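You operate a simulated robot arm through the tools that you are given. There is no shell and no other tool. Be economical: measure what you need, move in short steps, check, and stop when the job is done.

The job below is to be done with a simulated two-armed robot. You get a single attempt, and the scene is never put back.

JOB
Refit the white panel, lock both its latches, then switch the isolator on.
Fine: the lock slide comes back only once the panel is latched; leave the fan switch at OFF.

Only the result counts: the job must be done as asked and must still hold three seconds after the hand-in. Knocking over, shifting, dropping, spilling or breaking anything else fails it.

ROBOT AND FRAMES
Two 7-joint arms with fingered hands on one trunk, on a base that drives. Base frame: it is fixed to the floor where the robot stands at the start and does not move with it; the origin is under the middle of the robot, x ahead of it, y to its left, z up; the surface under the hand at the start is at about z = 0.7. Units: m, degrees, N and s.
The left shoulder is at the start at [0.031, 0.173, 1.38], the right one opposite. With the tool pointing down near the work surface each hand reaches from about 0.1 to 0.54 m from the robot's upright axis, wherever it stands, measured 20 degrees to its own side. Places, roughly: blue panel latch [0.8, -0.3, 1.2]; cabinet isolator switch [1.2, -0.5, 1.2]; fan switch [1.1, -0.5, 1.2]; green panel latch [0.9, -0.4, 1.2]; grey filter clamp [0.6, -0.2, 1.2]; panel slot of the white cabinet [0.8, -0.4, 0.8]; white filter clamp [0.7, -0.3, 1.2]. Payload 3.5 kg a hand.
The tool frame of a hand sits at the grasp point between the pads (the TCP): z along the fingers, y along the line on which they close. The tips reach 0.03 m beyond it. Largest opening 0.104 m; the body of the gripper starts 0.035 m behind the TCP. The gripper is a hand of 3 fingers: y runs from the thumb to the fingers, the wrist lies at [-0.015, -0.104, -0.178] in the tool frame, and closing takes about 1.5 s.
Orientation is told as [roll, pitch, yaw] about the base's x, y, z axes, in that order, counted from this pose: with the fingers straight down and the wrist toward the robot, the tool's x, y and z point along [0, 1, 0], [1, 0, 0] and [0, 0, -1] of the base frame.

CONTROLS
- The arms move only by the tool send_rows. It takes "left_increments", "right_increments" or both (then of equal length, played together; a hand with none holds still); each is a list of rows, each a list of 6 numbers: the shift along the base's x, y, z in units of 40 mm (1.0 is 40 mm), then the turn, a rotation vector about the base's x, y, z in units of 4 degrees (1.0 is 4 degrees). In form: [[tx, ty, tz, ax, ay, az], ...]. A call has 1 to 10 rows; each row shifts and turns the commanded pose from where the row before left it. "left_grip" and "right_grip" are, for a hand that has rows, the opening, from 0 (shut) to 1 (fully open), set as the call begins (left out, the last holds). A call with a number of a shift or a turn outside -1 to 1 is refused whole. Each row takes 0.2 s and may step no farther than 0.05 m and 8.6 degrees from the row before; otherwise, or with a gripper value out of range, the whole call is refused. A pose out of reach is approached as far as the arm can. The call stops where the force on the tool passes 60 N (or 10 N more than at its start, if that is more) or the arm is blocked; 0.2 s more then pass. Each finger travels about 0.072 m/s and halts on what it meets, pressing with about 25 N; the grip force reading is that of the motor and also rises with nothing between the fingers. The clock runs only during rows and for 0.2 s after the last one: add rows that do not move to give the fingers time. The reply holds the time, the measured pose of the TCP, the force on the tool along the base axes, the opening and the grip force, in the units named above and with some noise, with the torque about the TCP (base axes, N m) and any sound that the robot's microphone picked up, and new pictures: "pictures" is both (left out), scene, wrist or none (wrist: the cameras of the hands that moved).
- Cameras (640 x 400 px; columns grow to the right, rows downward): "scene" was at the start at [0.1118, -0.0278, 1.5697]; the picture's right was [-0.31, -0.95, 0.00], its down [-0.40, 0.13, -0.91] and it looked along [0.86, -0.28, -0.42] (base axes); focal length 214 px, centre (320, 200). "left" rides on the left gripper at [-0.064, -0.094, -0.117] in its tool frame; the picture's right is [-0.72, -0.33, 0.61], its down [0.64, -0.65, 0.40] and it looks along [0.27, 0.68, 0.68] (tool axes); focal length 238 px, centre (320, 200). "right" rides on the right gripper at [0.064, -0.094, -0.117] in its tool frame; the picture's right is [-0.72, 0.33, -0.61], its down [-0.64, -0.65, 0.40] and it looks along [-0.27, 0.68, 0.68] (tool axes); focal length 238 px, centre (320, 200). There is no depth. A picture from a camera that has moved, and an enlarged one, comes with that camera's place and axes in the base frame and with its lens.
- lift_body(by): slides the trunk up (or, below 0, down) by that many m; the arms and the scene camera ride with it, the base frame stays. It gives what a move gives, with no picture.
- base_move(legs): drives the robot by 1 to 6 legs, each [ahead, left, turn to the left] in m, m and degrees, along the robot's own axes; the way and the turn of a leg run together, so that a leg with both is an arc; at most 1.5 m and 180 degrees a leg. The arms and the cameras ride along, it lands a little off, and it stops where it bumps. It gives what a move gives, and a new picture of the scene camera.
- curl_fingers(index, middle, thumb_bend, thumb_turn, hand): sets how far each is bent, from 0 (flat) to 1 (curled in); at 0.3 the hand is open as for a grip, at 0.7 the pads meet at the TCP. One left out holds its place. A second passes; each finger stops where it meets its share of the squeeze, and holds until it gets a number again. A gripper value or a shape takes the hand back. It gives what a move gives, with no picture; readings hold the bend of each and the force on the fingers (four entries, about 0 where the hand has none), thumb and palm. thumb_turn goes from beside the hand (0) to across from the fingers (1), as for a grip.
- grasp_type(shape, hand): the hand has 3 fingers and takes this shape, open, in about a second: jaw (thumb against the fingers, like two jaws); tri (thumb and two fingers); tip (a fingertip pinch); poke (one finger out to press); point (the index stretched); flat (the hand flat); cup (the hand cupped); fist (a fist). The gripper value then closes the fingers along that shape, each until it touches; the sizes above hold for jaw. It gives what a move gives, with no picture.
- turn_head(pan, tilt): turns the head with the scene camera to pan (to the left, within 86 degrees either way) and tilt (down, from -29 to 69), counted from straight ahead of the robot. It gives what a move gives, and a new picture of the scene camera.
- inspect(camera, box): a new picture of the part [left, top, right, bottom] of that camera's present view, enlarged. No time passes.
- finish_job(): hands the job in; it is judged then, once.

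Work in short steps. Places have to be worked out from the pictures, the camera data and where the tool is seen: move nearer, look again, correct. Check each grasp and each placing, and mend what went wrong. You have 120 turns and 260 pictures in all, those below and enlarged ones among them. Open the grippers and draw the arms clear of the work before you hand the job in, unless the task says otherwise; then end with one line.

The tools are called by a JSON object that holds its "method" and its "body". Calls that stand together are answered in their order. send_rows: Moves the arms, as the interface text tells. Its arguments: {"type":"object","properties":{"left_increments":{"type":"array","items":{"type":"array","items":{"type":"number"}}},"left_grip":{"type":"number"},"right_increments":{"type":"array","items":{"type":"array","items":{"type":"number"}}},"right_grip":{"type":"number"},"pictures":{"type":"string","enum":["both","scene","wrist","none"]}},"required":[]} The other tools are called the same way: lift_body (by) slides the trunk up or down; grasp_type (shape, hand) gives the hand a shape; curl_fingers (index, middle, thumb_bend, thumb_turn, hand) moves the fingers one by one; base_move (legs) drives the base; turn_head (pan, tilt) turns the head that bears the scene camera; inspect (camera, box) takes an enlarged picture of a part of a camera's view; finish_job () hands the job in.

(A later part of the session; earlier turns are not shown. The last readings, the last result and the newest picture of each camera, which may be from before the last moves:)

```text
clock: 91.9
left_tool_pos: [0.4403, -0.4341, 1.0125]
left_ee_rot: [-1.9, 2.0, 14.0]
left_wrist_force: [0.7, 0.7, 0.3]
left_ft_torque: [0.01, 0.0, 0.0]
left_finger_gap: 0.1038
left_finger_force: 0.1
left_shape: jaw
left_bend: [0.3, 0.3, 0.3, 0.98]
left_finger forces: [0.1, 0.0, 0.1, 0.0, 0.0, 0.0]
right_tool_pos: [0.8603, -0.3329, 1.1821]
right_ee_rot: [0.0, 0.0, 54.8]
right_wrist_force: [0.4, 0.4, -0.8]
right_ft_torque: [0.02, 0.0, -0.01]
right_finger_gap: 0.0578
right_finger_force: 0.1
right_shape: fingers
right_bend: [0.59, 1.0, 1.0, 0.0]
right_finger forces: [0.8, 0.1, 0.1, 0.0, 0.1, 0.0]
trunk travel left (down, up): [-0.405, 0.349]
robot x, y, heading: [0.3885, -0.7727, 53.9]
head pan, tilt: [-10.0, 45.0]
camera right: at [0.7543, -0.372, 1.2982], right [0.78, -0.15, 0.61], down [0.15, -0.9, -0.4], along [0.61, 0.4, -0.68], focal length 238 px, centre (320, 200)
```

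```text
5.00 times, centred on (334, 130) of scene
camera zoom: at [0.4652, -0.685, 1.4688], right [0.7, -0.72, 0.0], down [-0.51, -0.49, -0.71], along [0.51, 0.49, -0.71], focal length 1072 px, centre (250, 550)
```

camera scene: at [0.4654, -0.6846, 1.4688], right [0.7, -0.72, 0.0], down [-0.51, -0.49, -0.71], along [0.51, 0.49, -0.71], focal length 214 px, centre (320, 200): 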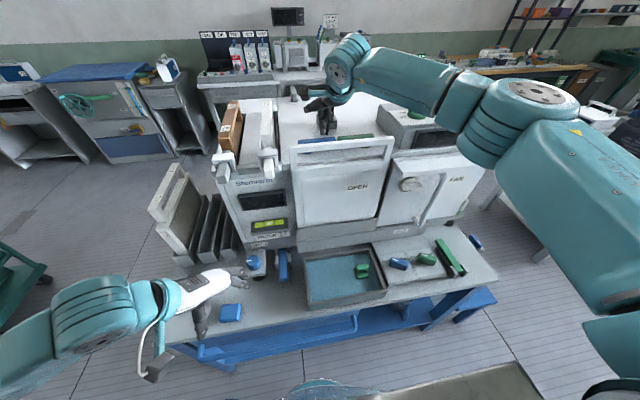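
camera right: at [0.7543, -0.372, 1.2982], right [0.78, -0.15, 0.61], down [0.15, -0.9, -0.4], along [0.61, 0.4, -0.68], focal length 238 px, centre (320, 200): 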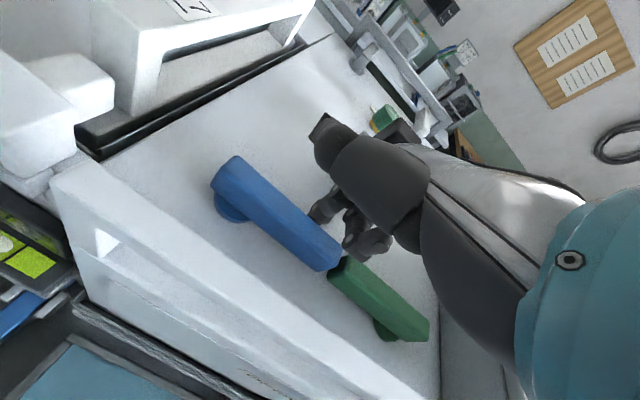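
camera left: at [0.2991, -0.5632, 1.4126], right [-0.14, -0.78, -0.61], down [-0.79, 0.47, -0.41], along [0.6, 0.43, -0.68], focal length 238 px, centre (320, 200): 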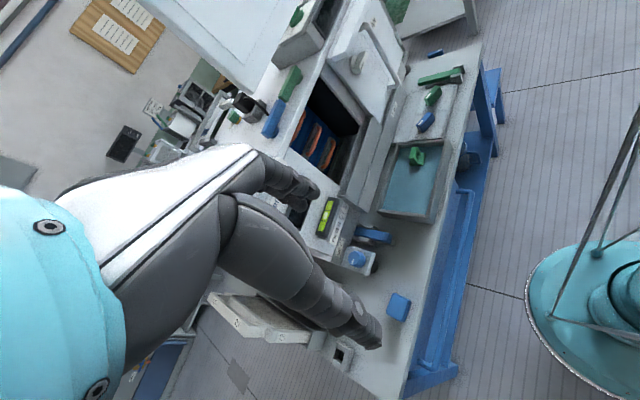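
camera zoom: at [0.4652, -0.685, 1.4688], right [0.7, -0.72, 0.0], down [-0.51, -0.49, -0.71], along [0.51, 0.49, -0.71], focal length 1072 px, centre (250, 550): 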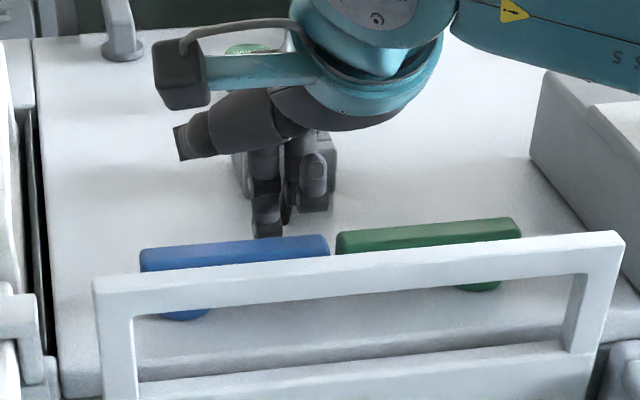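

The finger now touches the arm's back. I continue the arc to turn the arm outward.

{"method": "send_rows", "body": {"right_increments": [[-0.12, -0.34, 0, 0, 0, 0], [-0.183, -0.273, 0, 0, 0, 0], [-0.245, -0.2125, 0, 0, 0, 0]], "pictures": "wrist"}}

{"method": "inspect", "body": {"camera": "scene", "box": [270, 90, 398, 170]}}

```text
clock: 92.7
left_tool_pos: [0.4424, -0.4342, 1.0131]
left_ee_rot: [-1.7, 2.0, 14.0]
left_wrist_force: [0.1, 1.2, 0.3]
left_ft_torque: [0.0, 0.03, -0.01]
left_finger_gap: 0.1036
left_finger_force: 0.1
left_shape: jaw
left_bend: [0.3, 0.3, 0.3, 0.98]
left_finger forces: [0.1, 0.0, 0.0, 0.0, 0.1, 0.1]
right_tool_pos: [0.8371, -0.3651, 1.1814]
right_ee_rot: [0.0, 0.0, 54.8]
right_wrist_force: [-0.8, 1.0, 0.3]
right_ft_torque: [0.03, -0.04, -0.02]
right_finger_gap: 0.0577
right_finger_force: 0.4
right_shape: fingers
right_bend: [0.59, 1.0, 1.0, 0.0]
right_finger forces: [0.4, 0.0, 0.0, 0.0, 0.1, 0.1]
trunk travel left (down, up): [-0.405, 0.349]
robot x, y, heading: [0.3865, -0.7707, 54.3]
head pan, tilt: [-10.0, 45.0]
camera right: at [0.7316, -0.4047, 1.2974], right [0.78, -0.15, 0.61], down [0.15, -0.9, -0.4], along [0.61, 0.4, -0.68], focal length 238 px, centre (320, 200)
```

right: 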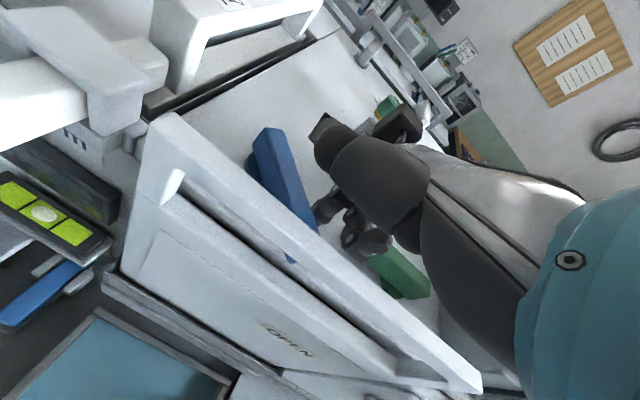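

```text
5.00 times, centred on (334, 130) of scene
camera zoom: at [0.4651, -0.6849, 1.4688], right [0.7, -0.72, 0.0], down [-0.51, -0.49, -0.71], along [0.51, 0.49, -0.71], focal length 1072 px, centre (250, 550)
```

zoom: 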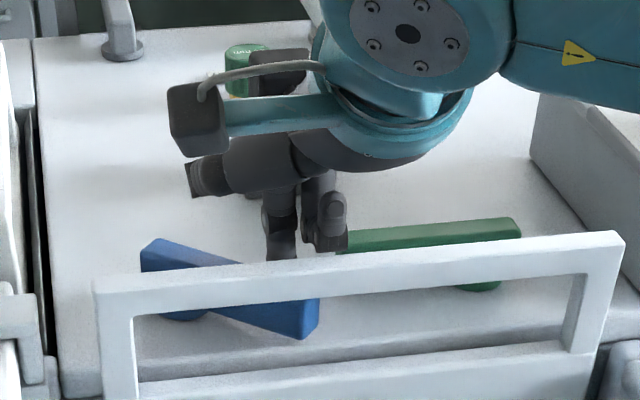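

The blue arm is swinging through the hand-hole. I finish by pushing it leftward with the finger staying behind the bar.

{"method": "send_rows", "body": {"right_increments": [[-0.165, 0.09, 0, 0, 0, 0], [-0.165, 0.09, 0, 0, 0, 0], [-0.165, 0.09, 0, 0, 0, 0], [-0.08, 0.06, 0, 0, 0, 0]], "pictures": "wrist"}}

{"method": "inspect", "body": {"camera": "scene", "box": [270, 90, 398, 170]}}

```text
clock: 93.7
left_tool_pos: [0.4424, -0.4331, 1.013]
left_ee_rot: [-1.8, 1.9, 14.0]
left_wrist_force: [-0.7, 1.5, 0.1]
left_ft_torque: [0.03, -0.02, 0.05]
left_finger_gap: 0.104
left_finger_force: 0.0
left_shape: jaw
left_bend: [0.3, 0.3, 0.3, 0.98]
left_finger forces: [0.0, 0.1, 0.0, 0.1, 0.0, 0.1]
right_tool_pos: [0.8149, -0.3527, 1.1808]
right_ee_rot: [0.0, 0.0, 54.8]
right_wrist_force: [1.6, -1.2, 0.7]
right_ft_torque: [0.0, -0.03, -0.02]
right_finger_gap: 0.0581
right_finger_force: 0.4
right_shape: fingers
right_bend: [0.6, 1.0, 1.0, 0.0]
right_finger forces: [0.8, 0.3, 0.0, 0.0, 0.0, 0.0]
trunk travel left (down, up): [-0.405, 0.349]
robot x, y, heading: [0.3819, -0.7723, 54.0]
head pan, tilt: [-10.0, 45.0]
camera right: at [0.7099, -0.3915, 1.298], right [0.78, -0.15, 0.61], down [0.15, -0.9, -0.4], along [0.61, 0.4, -0.68], focal length 238 px, centre (320, 200)
```

right: 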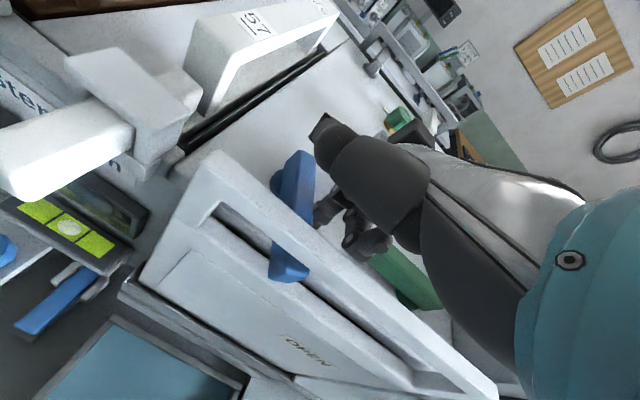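

```text
5.00 times, centred on (334, 130) of scene
camera zoom: at [0.4653, -0.6848, 1.4688], right [0.7, -0.72, 0.0], down [-0.51, -0.49, -0.71], along [0.51, 0.49, -0.71], focal length 1072 px, centre (250, 550)
```

zoom: 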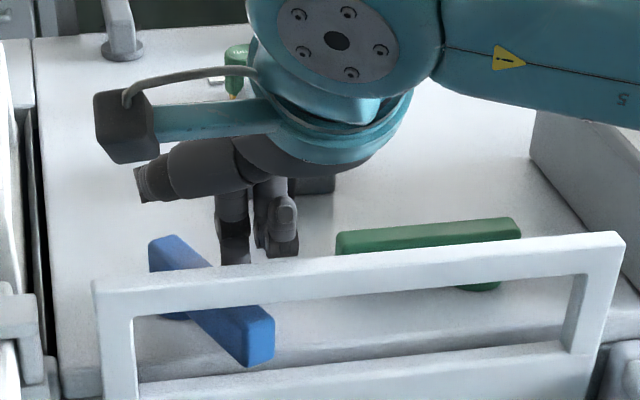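

About 60° so far, no resistance. I push further left ~17 mm.

{"method": "send_rows", "body": {"right_increments": [[-0.17, 0.125, 0, 0, 0, 0], [-0.17, 0.125, 0, 0, 0, 0]], "pictures": "wrist"}}

{"method": "inspect", "body": {"camera": "scene", "box": [270, 90, 398, 170]}}

```text
clock: 94.3
left_tool_pos: [0.4423, -0.4335, 1.0119]
left_ee_rot: [-1.7, 2.1, 14.0]
left_wrist_force: [-0.4, -0.6, 0.2]
left_ft_torque: [0.0, -0.05, 0.0]
left_finger_gap: 0.1035
left_finger_force: 0.0
left_shape: jaw
left_bend: [0.3, 0.3, 0.3, 0.98]
left_finger forces: [0.0, 0.0, 0.0, 0.1, 0.0, 0.0]
right_tool_pos: [0.805, -0.3455, 1.182]
right_ee_rot: [-0.1, -0.1, 54.6]
right_wrist_force: [9.1, -5.7, 0.9]
right_ft_torque: [-0.04, -0.11, -0.23]
right_finger_gap: 0.0588
right_finger_force: 5.1
right_shape: fingers
right_bend: [0.61, 1.0, 1.0, 0.0]
right_finger forces: [10.2, 0.1, 0.1, 0.0, 0.0, 0.0]
trunk travel left (down, up): [-0.405, 0.349]
robot x, y, heading: [0.3811, -0.771, 54.3]
head pan, tilt: [-10.0, 45.0]
camera right: at [0.6986, -0.3835, 1.2978], right [0.77, -0.15, 0.61], down [0.14, -0.9, -0.4], along [0.62, 0.4, -0.68], focal length 238 px, centre (320, 200)
```

right: 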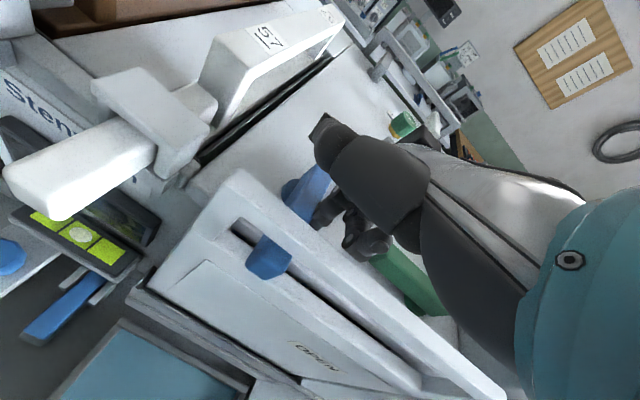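

```text
5.00 times, centred on (334, 130) of scene
camera zoom: at [0.4672, -0.6865, 1.4688], right [0.7, -0.72, 0.0], down [-0.51, -0.49, -0.71], along [0.51, 0.49, -0.71], focal length 1072 px, centre (250, 550)
```

zoom: 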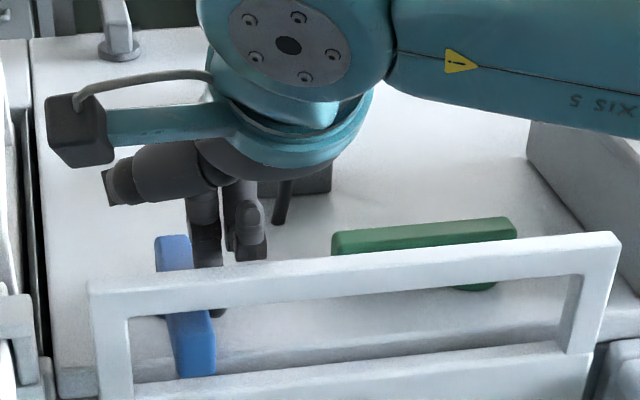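

Force rose to 10 N with the blue arm perpendicular — it has reached its stop. I back off, lift, and swap to the middle finger for the green arm.

{"method": "send_rows", "body": {"right_increments": [[0.2, -0.15, 0, 0, 0, 0], [0.2, 0, 0, 0, 0, 0], [0, 0, 0.6, 0, 0, 0], [0, 0, 0.9, 0, 0, 0], [0, 0, 0.6, 0, 0, 0]], "pictures": "none"}}

{"method": "curl_fingers", "body": {"hand": "right", "index": 1.0, "middle": 0.6}}

{"method": "inspect", "body": {"camera": "scene", "box": [260, 80, 420, 180]}}

```text
clock: 95.5
left_tool_pos: [0.4403, -0.4331, 1.0127]
left_ee_rot: [-1.8, 2.0, 14.0]
left_wrist_force: [0.2, -0.2, 0.1]
left_ft_torque: [-0.01, 0.02, 0.02]
left_finger_gap: 0.1036
left_finger_force: 0.1
left_shape: jaw
left_bend: [0.3, 0.3, 0.3, 0.98]
left_finger forces: [0.1, 0.0, 0.0, 0.0, 0.0, 0.0]
right_tool_pos: [0.8175, -0.3491, 1.2642]
right_ee_rot: [0.0, 0.1, 54.9]
right_wrist_force: [0.1, -0.2, 0.3]
right_ft_torque: [0.0, 0.0, 0.03]
right_finger_gap: 0.0584
right_finger_force: 0.1
right_shape: fingers
right_bend: [0.6, 1.0, 1.0, 0.0]
right_finger forces: [0.0, 0.0, 0.1, 0.0, 0.0, 0.0]
trunk travel left (down, up): [-0.405, 0.349]
robot x, y, heading: [0.3819, -0.7753, 54.1]
head pan, tilt: [-10.0, 45.0]
```

```text
clock: 96.5
left_tool_pos: [0.4414, -0.433, 1.0122]
left_ee_rot: [-1.7, 2.0, 14.0]
left_wrist_force: [0.1, 0.1, -0.1]
left_ft_torque: [0.05, 0.03, 0.03]
left_finger_gap: 0.1037
left_finger_force: 0.0
left_shape: jaw
left_bend: [0.3, 0.3, 0.3, 0.98]
left_finger forces: [0.0, 0.0, 0.0, 0.0, 0.0, 0.0]
right_tool_pos: [0.8183, -0.3482, 1.2665]
right_ee_rot: [-0.1, 0.0, 54.8]
right_wrist_force: [0.6, -0.8, -0.1]
right_ft_torque: [0.01, -0.05, 0.0]
right_finger_gap: 0.0449
right_finger_force: 0.0
right_shape: fingers
right_bend: [1.0, 0.6, 1.0, 0.0]
right_finger forces: [0.0, 0.0, 0.0, 0.1, 0.0, 0.1]
trunk travel left (down, up): [-0.405, 0.349]
robot x, y, heading: [0.3838, -0.77, 54.1]
head pan, tilt: [-10.0, 45.0]
```

```text
4.00 times, centred on (340, 130) of scene
camera zoom: at [0.4651, -0.6847, 1.4688], right [0.7, -0.72, 0.0], down [-0.51, -0.49, -0.71], along [0.51, 0.49, -0.71], focal length 858 px, centre (240, 480)
```

zoom: 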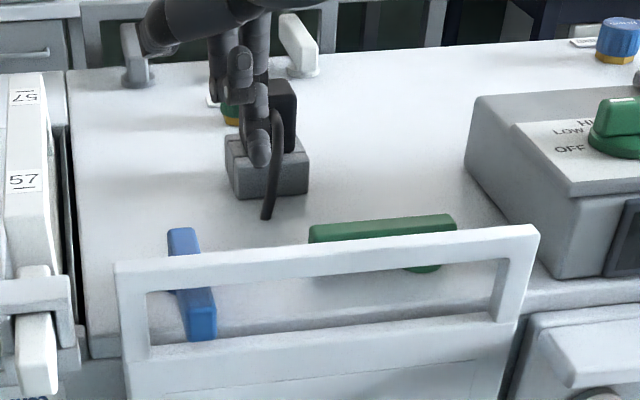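

Blue is locked outward through the hand-hole. I move over behind the green arm and descend.

{"method": "send_rows", "body": {"right_increments": [[0.7, 0.083, 0, 0, 0, 0], [0.7, 0.083, 0, 0, 0, 0], [0.665, 0.083, 0, 0, 0, 0], [0, 0, -0.6, 0, 0, 0]], "pictures": "wrist"}}

{"method": "inspect", "body": {"camera": "scene", "box": [270, 90, 398, 170]}}

```text
clock: 97.5
left_tool_pos: [0.4415, -0.4337, 1.0122]
left_ee_rot: [-1.8, 2.0, 14.0]
left_wrist_force: [-0.1, -0.6, 0.1]
left_ft_torque: [0.01, 0.04, -0.03]
left_finger_gap: 0.1038
left_finger_force: 0.0
left_shape: jaw
left_bend: [0.3, 0.3, 0.3, 0.98]
left_finger forces: [0.0, 0.1, 0.1, 0.0, 0.0, 0.0]
right_tool_pos: [0.9011, -0.3393, 1.2421]
right_ee_rot: [-0.1, 0.2, 54.8]
right_wrist_force: [0.2, -0.8, -0.4]
right_ft_torque: [-0.01, 0.0, -0.04]
right_finger_gap: 0.0446
right_finger_force: 0.1
right_shape: fingers
right_bend: [1.0, 0.6, 1.0, 0.0]
right_finger forces: [0.1, 0.1, 0.0, 0.0, 0.0, 0.0]
trunk travel left (down, up): [-0.405, 0.349]
robot x, y, heading: [0.3833, -0.7721, 53.9]
head pan, tilt: [-10.0, 45.0]
camera right: at [0.7958, -0.3778, 1.3582], right [0.78, -0.15, 0.61], down [0.15, -0.9, -0.4], along [0.61, 0.4, -0.68], focal length 238 px, centre (320, 200)
```

right: 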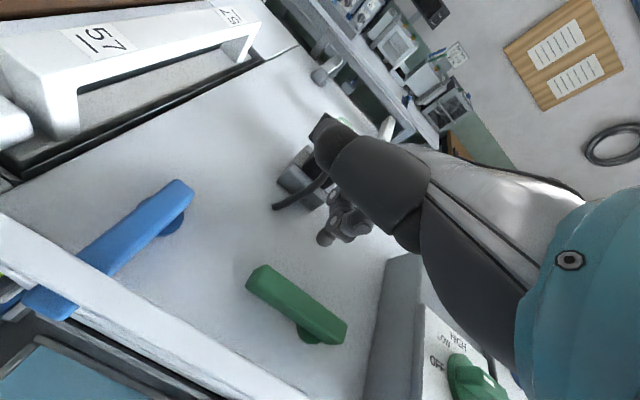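

```text
5.00 times, centred on (334, 130) of scene
camera zoom: at [0.4654, -0.6847, 1.4688], right [0.7, -0.72, 0.0], down [-0.51, -0.49, -0.71], along [0.51, 0.49, -0.71], focal length 1072 px, centre (250, 550)
```

zoom: 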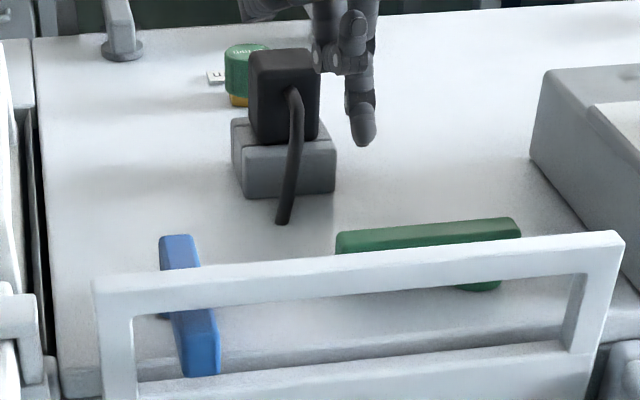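

The finger is about 15 mm too far left and a bit close to the arm; I shift and descend behind it.

{"method": "send_rows", "body": {"right_increments": [[0.45, -0.02, 0, 0, 0, 0], [0, 0, -0.5, 0, 0, 0], [0, 0, -0.5, 0, 0, 0], [0, 0, -0.5, 0, 0, 0]], "pictures": "wrist"}}

{"method": "inspect", "body": {"camera": "scene", "box": [270, 90, 398, 170]}}

```text
clock: 98.5
left_tool_pos: [0.4427, -0.4338, 1.0126]
left_ee_rot: [-1.9, 2.0, 14.0]
left_wrist_force: [-0.5, -0.9, 0.4]
left_ft_torque: [-0.03, -0.01, 0.01]
left_finger_gap: 0.1037
left_finger_force: 0.1
left_shape: jaw
left_bend: [0.3, 0.3, 0.3, 0.98]
left_finger forces: [0.0, 0.0, 0.1, 0.0, 0.0, 0.0]
right_tool_pos: [0.9191, -0.3394, 1.1829]
right_ee_rot: [0.0, 0.1, 54.8]
right_wrist_force: [0.7, -0.2, 0.6]
right_ft_torque: [-0.02, 0.0, 0.02]
right_finger_gap: 0.0449
right_finger_force: 0.0
right_shape: fingers
right_bend: [1.0, 0.6, 1.0, 0.0]
right_finger forces: [0.0, 0.1, 0.0, 0.1, 0.1, 0.0]
trunk travel left (down, up): [-0.405, 0.349]
robot x, y, heading: [0.3829, -0.7727, 54.1]
head pan, tilt: [-10.0, 45.0]
camera right: at [0.8131, -0.3786, 1.2992], right [0.78, -0.15, 0.61], down [0.15, -0.9, -0.4], along [0.61, 0.4, -0.68], focal length 238 px, centre (320, 200)
```

right: 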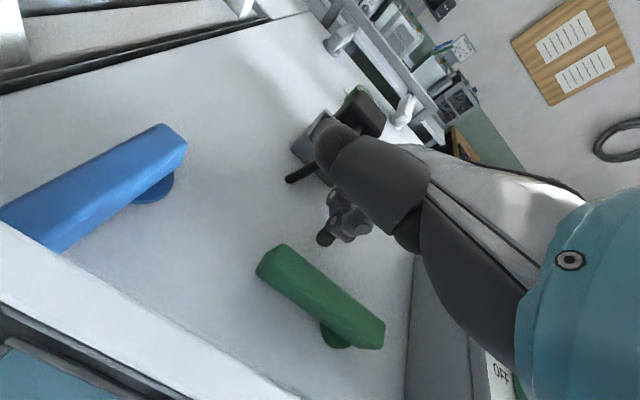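

```text
5.00 times, centred on (334, 130) of scene
camera zoom: at [0.4653, -0.6846, 1.4688], right [0.7, -0.72, 0.0], down [-0.51, -0.49, -0.71], along [0.51, 0.49, -0.71], focal length 1072 px, centre (250, 550)
```

zoom: 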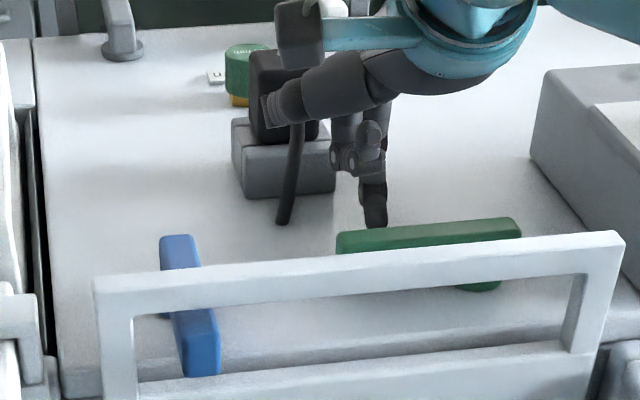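

The finger is behind the green arm. I push forward along the mirrored arc.

{"method": "send_rows", "body": {"right_increments": [[-0.19, -0.32, 0, 0, 0, 0], [-0.19, -0.32, 0, 0, 0, 0], [-0.215, -0.292, 0, 0, 0, 0], [-0.168, -0.312, 0, 0, 0, 0], [-0.083, -0.282, 0, 0, 0, 0]], "pictures": "wrist"}}

{"method": "inspect", "body": {"camera": "scene", "box": [270, 90, 398, 170]}}

```text
clock: 99.7
left_tool_pos: [0.4413, -0.4333, 1.0135]
left_ee_rot: [-1.7, 2.0, 14.0]
left_wrist_force: [-0.9, -0.1, -0.5]
left_ft_torque: [0.01, -0.01, 0.0]
left_finger_gap: 0.1036
left_finger_force: 0.0
left_shape: jaw
left_bend: [0.3, 0.3, 0.3, 0.98]
left_finger forces: [0.0, 0.0, 0.1, 0.0, 0.1, 0.1]
right_tool_pos: [0.8843, -0.4006, 1.1829]
right_ee_rot: [-0.1, 0.1, 54.8]
right_wrist_force: [0.2, 0.1, 0.7]
right_ft_torque: [0.02, -0.02, 0.01]
right_finger_gap: 0.045
right_finger_force: 0.5
right_shape: fingers
right_bend: [1.0, 0.59, 1.0, 0.0]
right_finger forces: [0.0, 0.5, 0.0, 0.0, 0.0, 0.0]
trunk travel left (down, up): [-0.405, 0.349]
robot x, y, heading: [0.3825, -0.7731, 53.9]
head pan, tilt: [-10.0, 45.0]
camera right: at [0.779, -0.4397, 1.299], right [0.78, -0.15, 0.61], down [0.15, -0.9, -0.4], along [0.61, 0.4, -0.68], focal length 238 px, centre (320, 200)
```

right: 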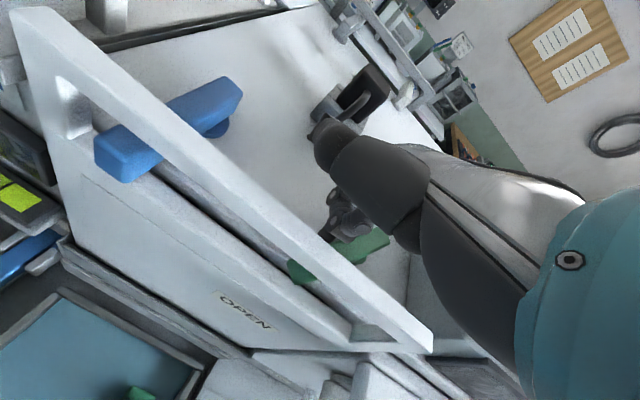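

```text
5.00 times, centred on (334, 130) of scene
camera zoom: at [0.4652, -0.6849, 1.4688], right [0.7, -0.72, 0.0], down [-0.51, -0.49, -0.71], along [0.51, 0.49, -0.71], focal length 1072 px, centre (250, 550)
```

zoom: 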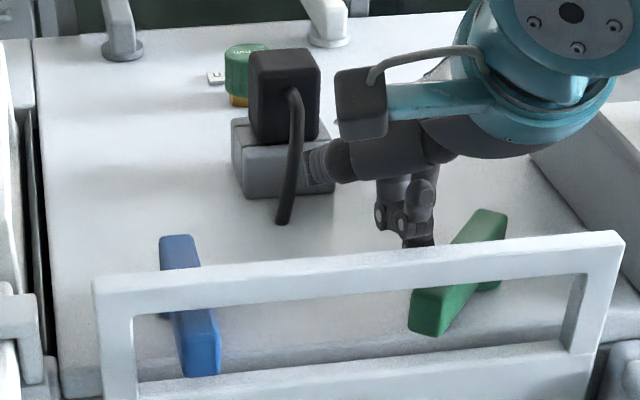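

The green arm is at ~45° in the hand-hole. I push it right in small steps.

{"method": "send_rows", "body": {"right_increments": [[0.16, -0.118, 0, 0, 0, 0], [0.16, -0.118, 0, 0, 0, 0], [0.16, -0.118, 0, 0, 0, 0]], "pictures": "none"}}

{"method": "inspect", "body": {"camera": "scene", "box": [270, 90, 398, 170]}}

```text
clock: 100.5
left_tool_pos: [0.4417, -0.4328, 1.0131]
left_ee_rot: [-1.8, 2.1, 14.0]
left_wrist_force: [0.5, 0.1, 0.1]
left_ft_torque: [-0.01, 0.03, -0.01]
left_finger_gap: 0.1036
left_finger_force: 0.0
left_shape: jaw
left_bend: [0.3, 0.3, 0.3, 0.98]
left_finger forces: [0.1, 0.0, 0.0, 0.0, 0.0, 0.1]
right_tool_pos: [0.9045, -0.4145, 1.1816]
right_ee_rot: [0.0, -0.1, 54.9]
right_wrist_force: [-2.5, 0.1, 0.3]
right_ft_torque: [-0.03, 0.03, 0.05]
right_finger_gap: 0.0448
right_finger_force: 1.3
right_shape: fingers
right_bend: [1.0, 0.6, 1.0, 0.0]
right_finger forces: [0.0, 2.3, 0.1, 0.0, 0.0, 0.0]
trunk travel left (down, up): [-0.405, 0.349]
robot x, y, heading: [0.3835, -0.7703, 53.9]
head pan, tilt: [-10.0, 45.0]
```

```text
5.00 times, centred on (334, 130) of scene
camera zoom: at [0.4648, -0.6847, 1.4688], right [0.7, -0.72, 0.0], down [-0.51, -0.49, -0.71], along [0.51, 0.49, -0.71], focal length 1072 px, centre (250, 550)
```

zoom: 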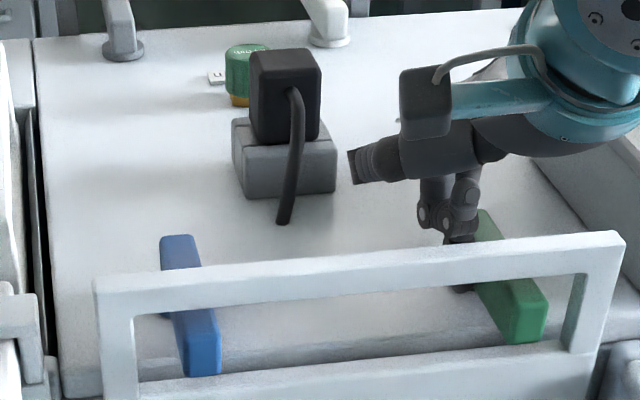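

Nearly there; I push another ~12 mm until I feel the stop.

{"method": "send_rows", "body": {"right_increments": [[0.12, -0.088, 0, 0, 0, 0], [0.12, -0.088, 0, 0, 0, 0]], "pictures": "none"}}

{"method": "inspect", "body": {"camera": "scene", "box": [270, 90, 398, 170]}}

```text
clock: 101.1
left_tool_pos: [0.4382, -0.4319, 1.0132]
left_ee_rot: [-1.9, 1.9, 14.1]
left_wrist_force: [0.4, 0.4, -0.5]
left_ft_torque: [-0.02, -0.03, 0.0]
left_finger_gap: 0.1038
left_finger_force: 0.0
left_shape: jaw
left_bend: [0.3, 0.3, 0.3, 0.98]
left_finger forces: [0.0, 0.1, 0.0, 0.0, 0.0, 0.0]
right_tool_pos: [0.9088, -0.4178, 1.1829]
right_ee_rot: [0.1, 0.0, 55.5]
right_wrist_force: [-19.5, 12.1, -3.6]
right_ft_torque: [0.11, 0.41, 0.63]
right_finger_gap: 0.0451
right_finger_force: 11.3
right_shape: fingers
right_bend: [1.0, 0.6, 1.0, 0.0]
right_finger forces: [0.0, 22.8, 0.0, 0.1, 0.1, 0.1]
trunk travel left (down, up): [-0.405, 0.349]
robot x, y, heading: [0.3832, -0.7746, 54.4]
head pan, tilt: [-10.0, 45.0]
```

```text
5.00 times, centred on (334, 130) of scene
camera zoom: at [0.4615, -0.6821, 1.4688], right [0.7, -0.72, 0.0], down [-0.51, -0.49, -0.71], along [0.51, 0.49, -0.71], focal length 1072 px, centre (250, 550)
```

zoom: 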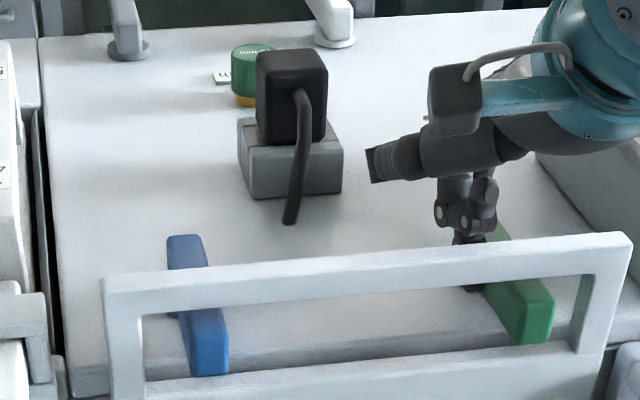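

The green arm is at its stop (23 N). I back off and lift the hand high.

{"method": "send_rows", "body": {"right_increments": [[-0.3, 0.22, 0, 0, 0, 0], [-0.2, 0.15, 0, 0, 0, 0], [0, 0, 0.6, 0, 0, 0], [0, 0, 0.9, 0, 0, 0], [0, 0, 0.95, 0, 0, 0], [0, 0, 0.95, 0, 0, 0], [0, 0, 0.95, 0, 0, 0]], "pictures": "none"}}

{"method": "turn_head", "body": {"pan": -20, "tilt": 32}}

{"method": "inspect", "body": {"camera": "scene", "box": [350, 100, 510, 200]}}

{"method": "inspect", "body": {"camera": "right", "box": [160, 100, 480, 400]}}

```text
clock: 102.7
left_tool_pos: [0.4407, -0.4335, 1.0132]
left_ee_rot: [-1.8, 2.0, 13.9]
left_wrist_force: [0.4, 0.9, 0.6]
left_ft_torque: [-0.02, 0.01, 0.03]
left_finger_gap: 0.1035
left_finger_force: 0.1
left_shape: jaw
left_bend: [0.3, 0.3, 0.3, 0.98]
left_finger forces: [0.0, 0.0, 0.0, 0.0, 0.0, 0.0]
right_tool_pos: [0.8949, -0.4077, 1.3557]
right_ee_rot: [0.0, 0.0, 54.7]
right_wrist_force: [0.1, -0.9, 0.0]
right_ft_torque: [-0.02, -0.04, 0.04]
right_finger_gap: 0.0449
right_finger_force: 0.0
right_shape: fingers
right_bend: [1.0, 0.6, 1.0, 0.0]
right_finger forces: [0.1, 0.0, 0.1, 0.0, 0.1, 0.1]
trunk travel left (down, up): [-0.405, 0.349]
robot x, y, heading: [0.3837, -0.7747, 53.9]
head pan, tilt: [-10.0, 45.0]
```

```text
clock: 103.4
left_tool_pos: [0.4418, -0.4327, 1.0125]
left_ee_rot: [-1.8, 2.0, 14.0]
left_wrist_force: [-0.6, -0.1, 0.8]
left_ft_torque: [0.01, 0.0, -0.01]
left_finger_gap: 0.1037
left_finger_force: 0.1
left_shape: jaw
left_bend: [0.3, 0.3, 0.3, 0.98]
left_finger forces: [0.1, 0.1, 0.0, 0.0, 0.0, 0.0]
right_tool_pos: [0.8947, -0.4088, 1.3556]
right_ee_rot: [0.0, -0.1, 54.8]
right_wrist_force: [-0.1, -0.3, -0.7]
right_ft_torque: [-0.01, 0.0, 0.0]
right_finger_gap: 0.045
right_finger_force: 0.0
right_shape: fingers
right_bend: [1.0, 0.6, 1.0, 0.0]
right_finger forces: [0.0, 0.1, 0.0, 0.0, 0.0, 0.1]
trunk travel left (down, up): [-0.405, 0.349]
robot x, y, heading: [0.3823, -0.7746, 54.3]
head pan, tilt: [-20.0, 32.0]
camera scene: at [0.4809, -0.691, 1.4882], right [0.56, -0.83, 0.0], down [-0.44, -0.3, -0.85], along [0.7, 0.48, -0.53], focal length 214 px, centre (320, 200)
```

scene: 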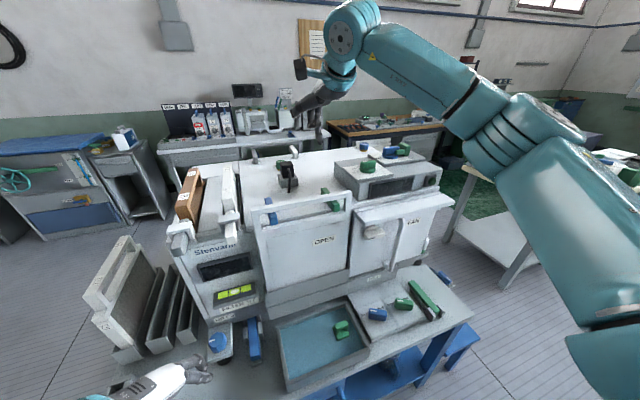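

```text
4.00 times, centred on (430, 150) of scene
camera zoom: at [0.4809, -0.691, 1.4882], right [0.56, -0.83, 0.0], down [-0.44, -0.3, -0.85], along [0.7, 0.48, -0.53], focal length 858 px, centre (-120, 400)
```

zoom: 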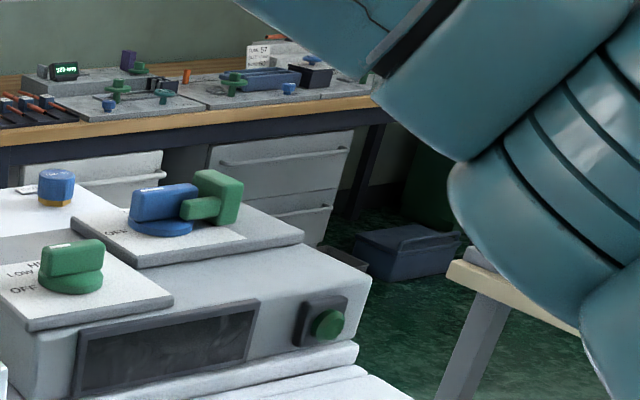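

```text
1.33 times, centred on (320, 250) of right
camera zoom: at [0.789, -0.4471, 1.4721], right [0.78, -0.15, 0.61], down [0.15, -0.9, -0.4], along [0.61, 0.4, -0.68], focal length 318 px, centre (320, 133)
```

zoom: 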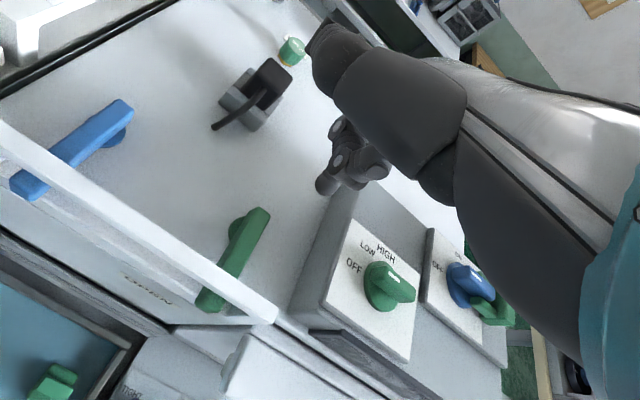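

Both latches are locked. Next the lock slide and isolator at about (1.16, −0.51). I raise the left hand and drive to the right.

{"method": "send_rows", "body": {"left_increments": [[0, 0, 0.9, 0, 0, 0], [-0.3, -0.3, 0.9, 0, 0, 0], [-0.3, -0.3, 0.9, 0, 0, 0], [0, 0, 0.9, 0, 0, 0]], "pictures": "none"}}

{"method": "base_move", "body": {"legs": [[0, -0.34, 0], [0.055, 0, 0]]}}

{"method": "inspect", "body": {"camera": "scene", "box": [260, 80, 420, 180]}}

{"method": "inspect", "body": {"camera": "right", "box": [160, 100, 480, 300]}}

```text
clock: 104.4
left_tool_pos: [0.4566, -0.4074, 1.1438]
left_ee_rot: [-1.8, 2.1, 13.9]
left_wrist_force: [0.3, 0.2, -0.7]
left_ft_torque: [-0.03, 0.01, -0.01]
left_finger_gap: 0.1039
left_finger_force: 0.1
left_shape: jaw
left_bend: [0.3, 0.3, 0.3, 0.98]
left_finger forces: [0.0, 0.1, 0.1, 0.1, 0.0, 0.1]
left hand out of reach, approached as far as the arm can: row 1, 2, 3
right_tool_pos: [0.8951, -0.4088, 1.3569]
right_ee_rot: [0.1, 0.0, 54.8]
right_wrist_force: [-0.4, 0.4, -0.8]
right_ft_torque: [0.01, -0.02, 0.03]
right_finger_gap: 0.0448
right_finger_force: 0.1
right_shape: fingers
right_bend: [1.0, 0.6, 1.0, 0.0]
right_finger forces: [0.1, 0.0, 0.1, 0.0, 0.0, 0.0]
trunk travel left (down, up): [-0.405, 0.349]
robot x, y, heading: [0.3814, -0.7737, 54.0]
head pan, tilt: [-20.0, 32.0]
```

```text
clock: 107.2
left_tool_pos: [0.7637, -0.5595, 1.1435]
left_ee_rot: [-1.9, 2.1, 14.1]
left_wrist_force: [-0.2, -0.3, 0.5]
left_ft_torque: [0.01, -0.02, -0.03]
left_finger_gap: 0.1035
left_finger_force: 0.2
left_shape: jaw
left_bend: [0.3, 0.3, 0.3, 0.98]
left_finger forces: [0.0, 0.1, 0.0, 0.1, 0.0, 0.1]
right_tool_pos: [1.2034, -0.5597, 1.3558]
right_ee_rot: [0.0, 0.0, 54.8]
right_wrist_force: [0.0, 0.2, 0.4]
right_ft_torque: [-0.03, 0.06, -0.01]
right_finger_gap: 0.0444
right_finger_force: 0.1
right_shape: fingers
right_bend: [1.0, 0.6, 1.0, 0.0]
right_finger forces: [0.0, 0.0, 0.1, 0.0, 0.1, 0.0]
trunk travel left (down, up): [-0.405, 0.349]
robot x, y, heading: [0.6903, -0.9254, 54.3]
head pan, tilt: [-20.0, 32.0]
camera scene: at [0.7893, -0.8433, 1.4881], right [0.56, -0.83, 0.0], down [-0.44, -0.3, -0.85], along [0.7, 0.48, -0.53], focal length 214 px, centre (320, 200)
```

scene: 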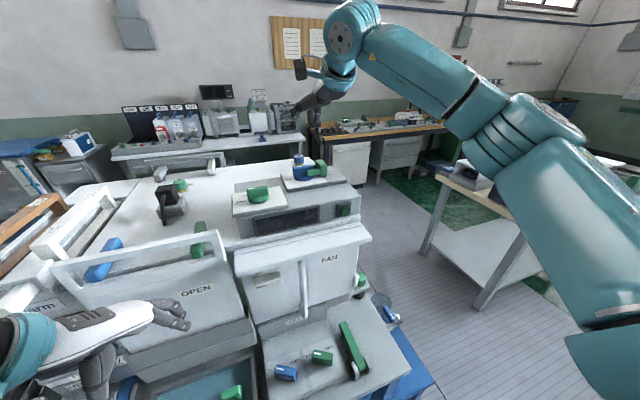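

```text
4.00 times, centred on (340, 130) of scene
camera zoom: at [0.7893, -0.8433, 1.4881], right [0.56, -0.83, 0.0], down [-0.44, -0.3, -0.85], along [0.7, 0.48, -0.53], focal length 858 px, centre (240, 480)
```

zoom: 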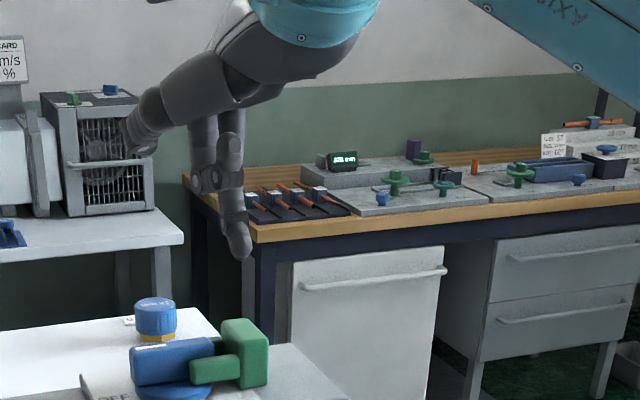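

```text
2.00 times, centred on (320, 200) of right
camera zoom: at [1.0968, -0.5987, 1.4717], right [0.78, -0.15, 0.61], down [0.15, -0.9, -0.4], along [0.61, 0.4, -0.68], focal length 477 px, centre (320, 200)
```

zoom: 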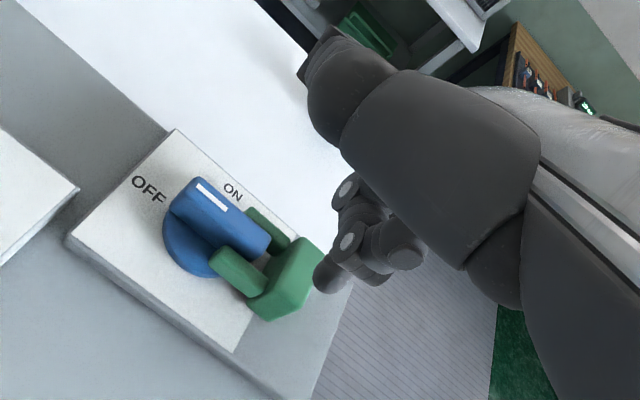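

The slide is a green fork clasping the knob's right end; its block is near (1.276, −0.517), top z≈1.237. I drive 0.12 m more to the right to have it well within reach.

{"method": "base_move", "body": {"legs": [[0.02, -0.12, 0]]}}

{"method": "grasp_type", "body": {"shape": "jaw", "hand": "right"}}

{"method": "inspect", "body": {"camera": "right", "box": [0, 100, 480, 400]}}

{"method": "inspect", "body": {"camera": "scene", "box": [230, 120, 390, 220]}}

```text
clock: 108.4
left_tool_pos: [0.8713, -0.6155, 1.1431]
left_ee_rot: [-1.8, 2.1, 14.1]
left_wrist_force: [0.9, -1.1, -0.3]
left_ft_torque: [-0.01, 0.01, -0.02]
left_finger_gap: 0.1036
left_finger_force: 0.1
left_shape: jaw
left_bend: [0.3, 0.3, 0.3, 0.98]
left_finger forces: [0.0, 0.1, 0.0, 0.0, 0.0, 0.0]
right_tool_pos: [1.3085, -0.6144, 1.356]
right_ee_rot: [0.0, 0.0, 54.9]
right_wrist_force: [0.1, 0.0, -1.0]
right_ft_torque: [-0.02, 0.07, -0.01]
right_finger_gap: 0.0449
right_finger_force: 0.0
right_shape: fingers
right_bend: [1.0, 0.6, 1.0, 0.0]
right_finger forces: [0.0, 0.1, 0.1, 0.0, 0.0, 0.1]
trunk travel left (down, up): [-0.405, 0.349]
robot x, y, heading: [0.8, -0.9832, 54.2]
head pan, tilt: [-20.0, 32.0]
camera scene: at [0.8967, -0.8986, 1.4883], right [0.56, -0.83, 0.0], down [-0.44, -0.3, -0.85], along [0.7, 0.48, -0.53], focal length 214 px, centre (320, 200)
```

scene: 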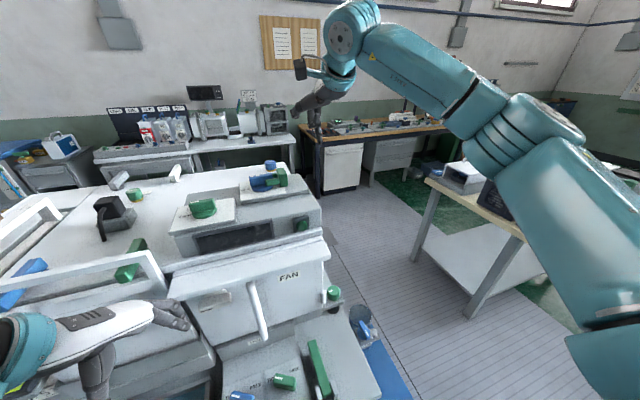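

```text
clock: 109.3
left_tool_pos: [0.8698, -0.6141, 1.1431]
left_ee_rot: [-1.7, 2.1, 14.1]
left_wrist_force: [-0.4, -0.2, 0.0]
left_ft_torque: [0.02, -0.01, 0.0]
left_finger_gap: 0.1034
left_finger_force: 0.1
left_shape: jaw
left_bend: [0.3, 0.3, 0.3, 0.98]
left_finger forces: [0.1, 0.1, 0.1, 0.1, 0.0, 0.0]
right_tool_pos: [1.3095, -0.6142, 1.3561]
right_ee_rot: [0.1, 0.1, 55.0]
right_wrist_force: [0.0, -0.6, 0.4]
right_ft_torque: [0.0, -0.02, 0.0]
right_finger_gap: 0.1036
right_finger_force: 0.1
right_shape: jaw
right_bend: [0.3, 0.3, 0.3, 0.97]
right_finger forces: [0.1, 0.1, 0.0, 0.0, 0.0, 0.0]
trunk travel left (down, up): [-0.405, 0.349]
robot x, y, heading: [0.8008, -0.9794, 54.1]
head pan, tilt: [-20.0, 32.0]
```

```text
1.33 times, centred on (240, 250) of right
camera zoom: at [1.2035, -0.6536, 1.4725], right [0.78, -0.15, 0.61], down [0.15, -0.9, -0.4], along [0.61, 0.41, -0.68], focal length 318 px, centre (427, 133)
```

zoom: 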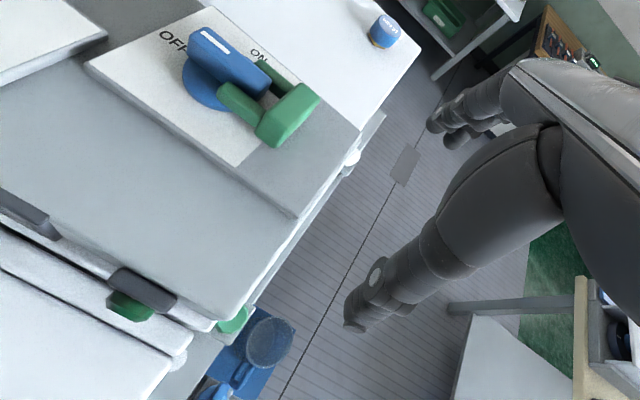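

```text
4.00 times, centred on (310, 170) of scene
camera zoom: at [0.8961, -0.8981, 1.4883], right [0.56, -0.83, 0.0], down [-0.44, -0.3, -0.85], along [0.7, 0.48, -0.53], focal length 858 px, centre (360, 320)
```

zoom: 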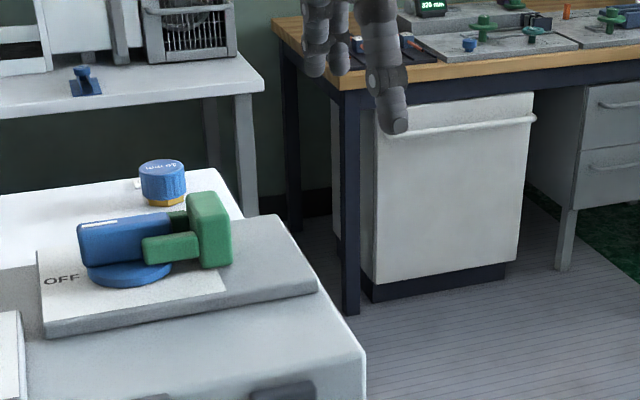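

Block estimate (1.276, −0.516), top z≈1.25. I bring the open hand above it and look.

{"method": "send_rows", "body": {"right_increments": [[-0.28, 0.82, -0.3, 0, 0, 0], [-0.28, 0.82, -0.4, 0, 0, 0], [-0.28, 0.81, -0.5, 0, 0, 0]], "pictures": "wrist"}}

{"method": "inspect", "body": {"camera": "scene", "box": [230, 120, 390, 220]}}

```text
clock: 110.1
left_tool_pos: [0.8702, -0.6137, 1.1433]
left_ee_rot: [-1.9, 2.1, 14.1]
left_wrist_force: [0.2, 0.2, 0.2]
left_ft_torque: [0.03, -0.01, 0.01]
left_finger_gap: 0.1035
left_finger_force: 0.1
left_shape: jaw
left_bend: [0.3, 0.3, 0.3, 0.98]
left_finger forces: [0.0, 0.0, 0.0, 0.0, 0.0, 0.0]
right_tool_pos: [1.2769, -0.514, 1.3054]
right_ee_rot: [-0.1, 0.0, 55.0]
right_wrist_force: [0.8, 1.4, 0.7]
right_ft_torque: [-0.04, -0.04, -0.04]
right_finger_gap: 0.1038
right_finger_force: 0.1
right_shape: jaw
right_bend: [0.3, 0.3, 0.3, 0.97]
right_finger forces: [0.1, 0.1, 0.0, 0.0, 0.0, 0.0]
trunk travel left (down, up): [-0.405, 0.349]
robot x, y, heading: [0.7968, -0.9769, 54.2]
head pan, tilt: [-20.0, 32.0]
camera right: at [1.1696, -0.5534, 1.4222], right [0.78, -0.14, 0.61], down [0.15, -0.9, -0.4], along [0.61, 0.4, -0.68], focal length 238 px, centre (320, 200)
```

right: 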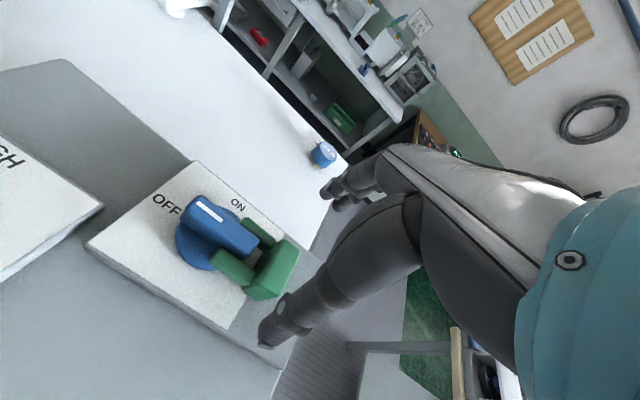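

```text
4.00 times, centred on (310, 170) of scene
camera zoom: at [0.8954, -0.8966, 1.4882], right [0.56, -0.83, 0.0], down [-0.44, -0.3, -0.85], along [0.7, 0.48, -0.53], focal length 858 px, centre (360, 320)
```

zoom: 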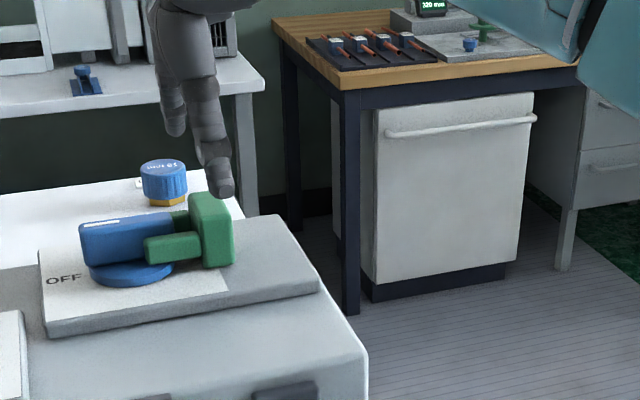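

The hand is above the block. I descend 60 mm to straddle it, then check.

{"method": "send_rows", "body": {"right_increments": [[-0.05, 0, -0.5, 0, 0, 0], [-0.05, 0, -0.5, 0, 0, 0], [0, 0, -0.5, 0, 0, 0]], "pictures": "wrist"}}

{"method": "inspect", "body": {"camera": "scene", "box": [230, 120, 390, 220]}}

```text
clock: 110.9
left_tool_pos: [0.8715, -0.6145, 1.1431]
left_ee_rot: [-1.8, 2.1, 14.1]
left_wrist_force: [0.1, 0.2, -0.3]
left_ft_torque: [-0.02, 0.02, 0.02]
left_finger_gap: 0.1036
left_finger_force: 0.1
left_shape: jaw
left_bend: [0.3, 0.3, 0.3, 0.98]
left_finger forces: [0.0, 0.0, 0.1, 0.0, 0.1, 0.0]
right_tool_pos: [1.2709, -0.5163, 1.2497]
right_ee_rot: [-0.1, -0.1, 54.9]
right_wrist_force: [0.4, -0.4, -0.4]
right_ft_torque: [0.02, -0.02, 0.0]
right_finger_gap: 0.1035
right_finger_force: 0.1
right_shape: jaw
right_bend: [0.3, 0.3, 0.3, 0.97]
right_finger forces: [0.0, 0.1, 0.0, 0.1, 0.0, 0.0]
trunk travel left (down, up): [-0.405, 0.349]
robot x, y, heading: [0.8012, -0.9803, 54.5]
head pan, tilt: [-20.0, 32.0]
camera right: at [1.1661, -0.5557, 1.3646], right [0.78, -0.15, 0.61], down [0.15, -0.9, -0.4], along [0.61, 0.4, -0.68], focal length 238 px, centre (320, 200)
```

right: 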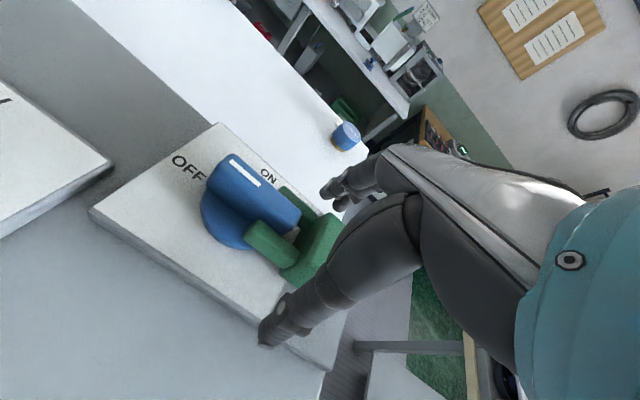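

```text
4.00 times, centred on (310, 170) of scene
camera zoom: at [0.8965, -0.8981, 1.4883], right [0.56, -0.83, 0.0], down [-0.44, -0.3, -0.85], along [0.7, 0.48, -0.53], focal length 858 px, centre (360, 320)
```

zoom: 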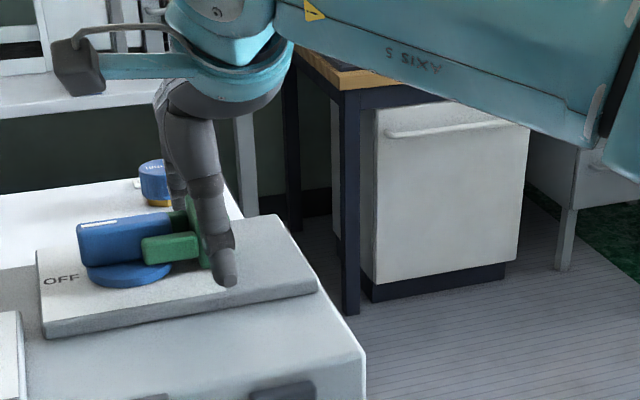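

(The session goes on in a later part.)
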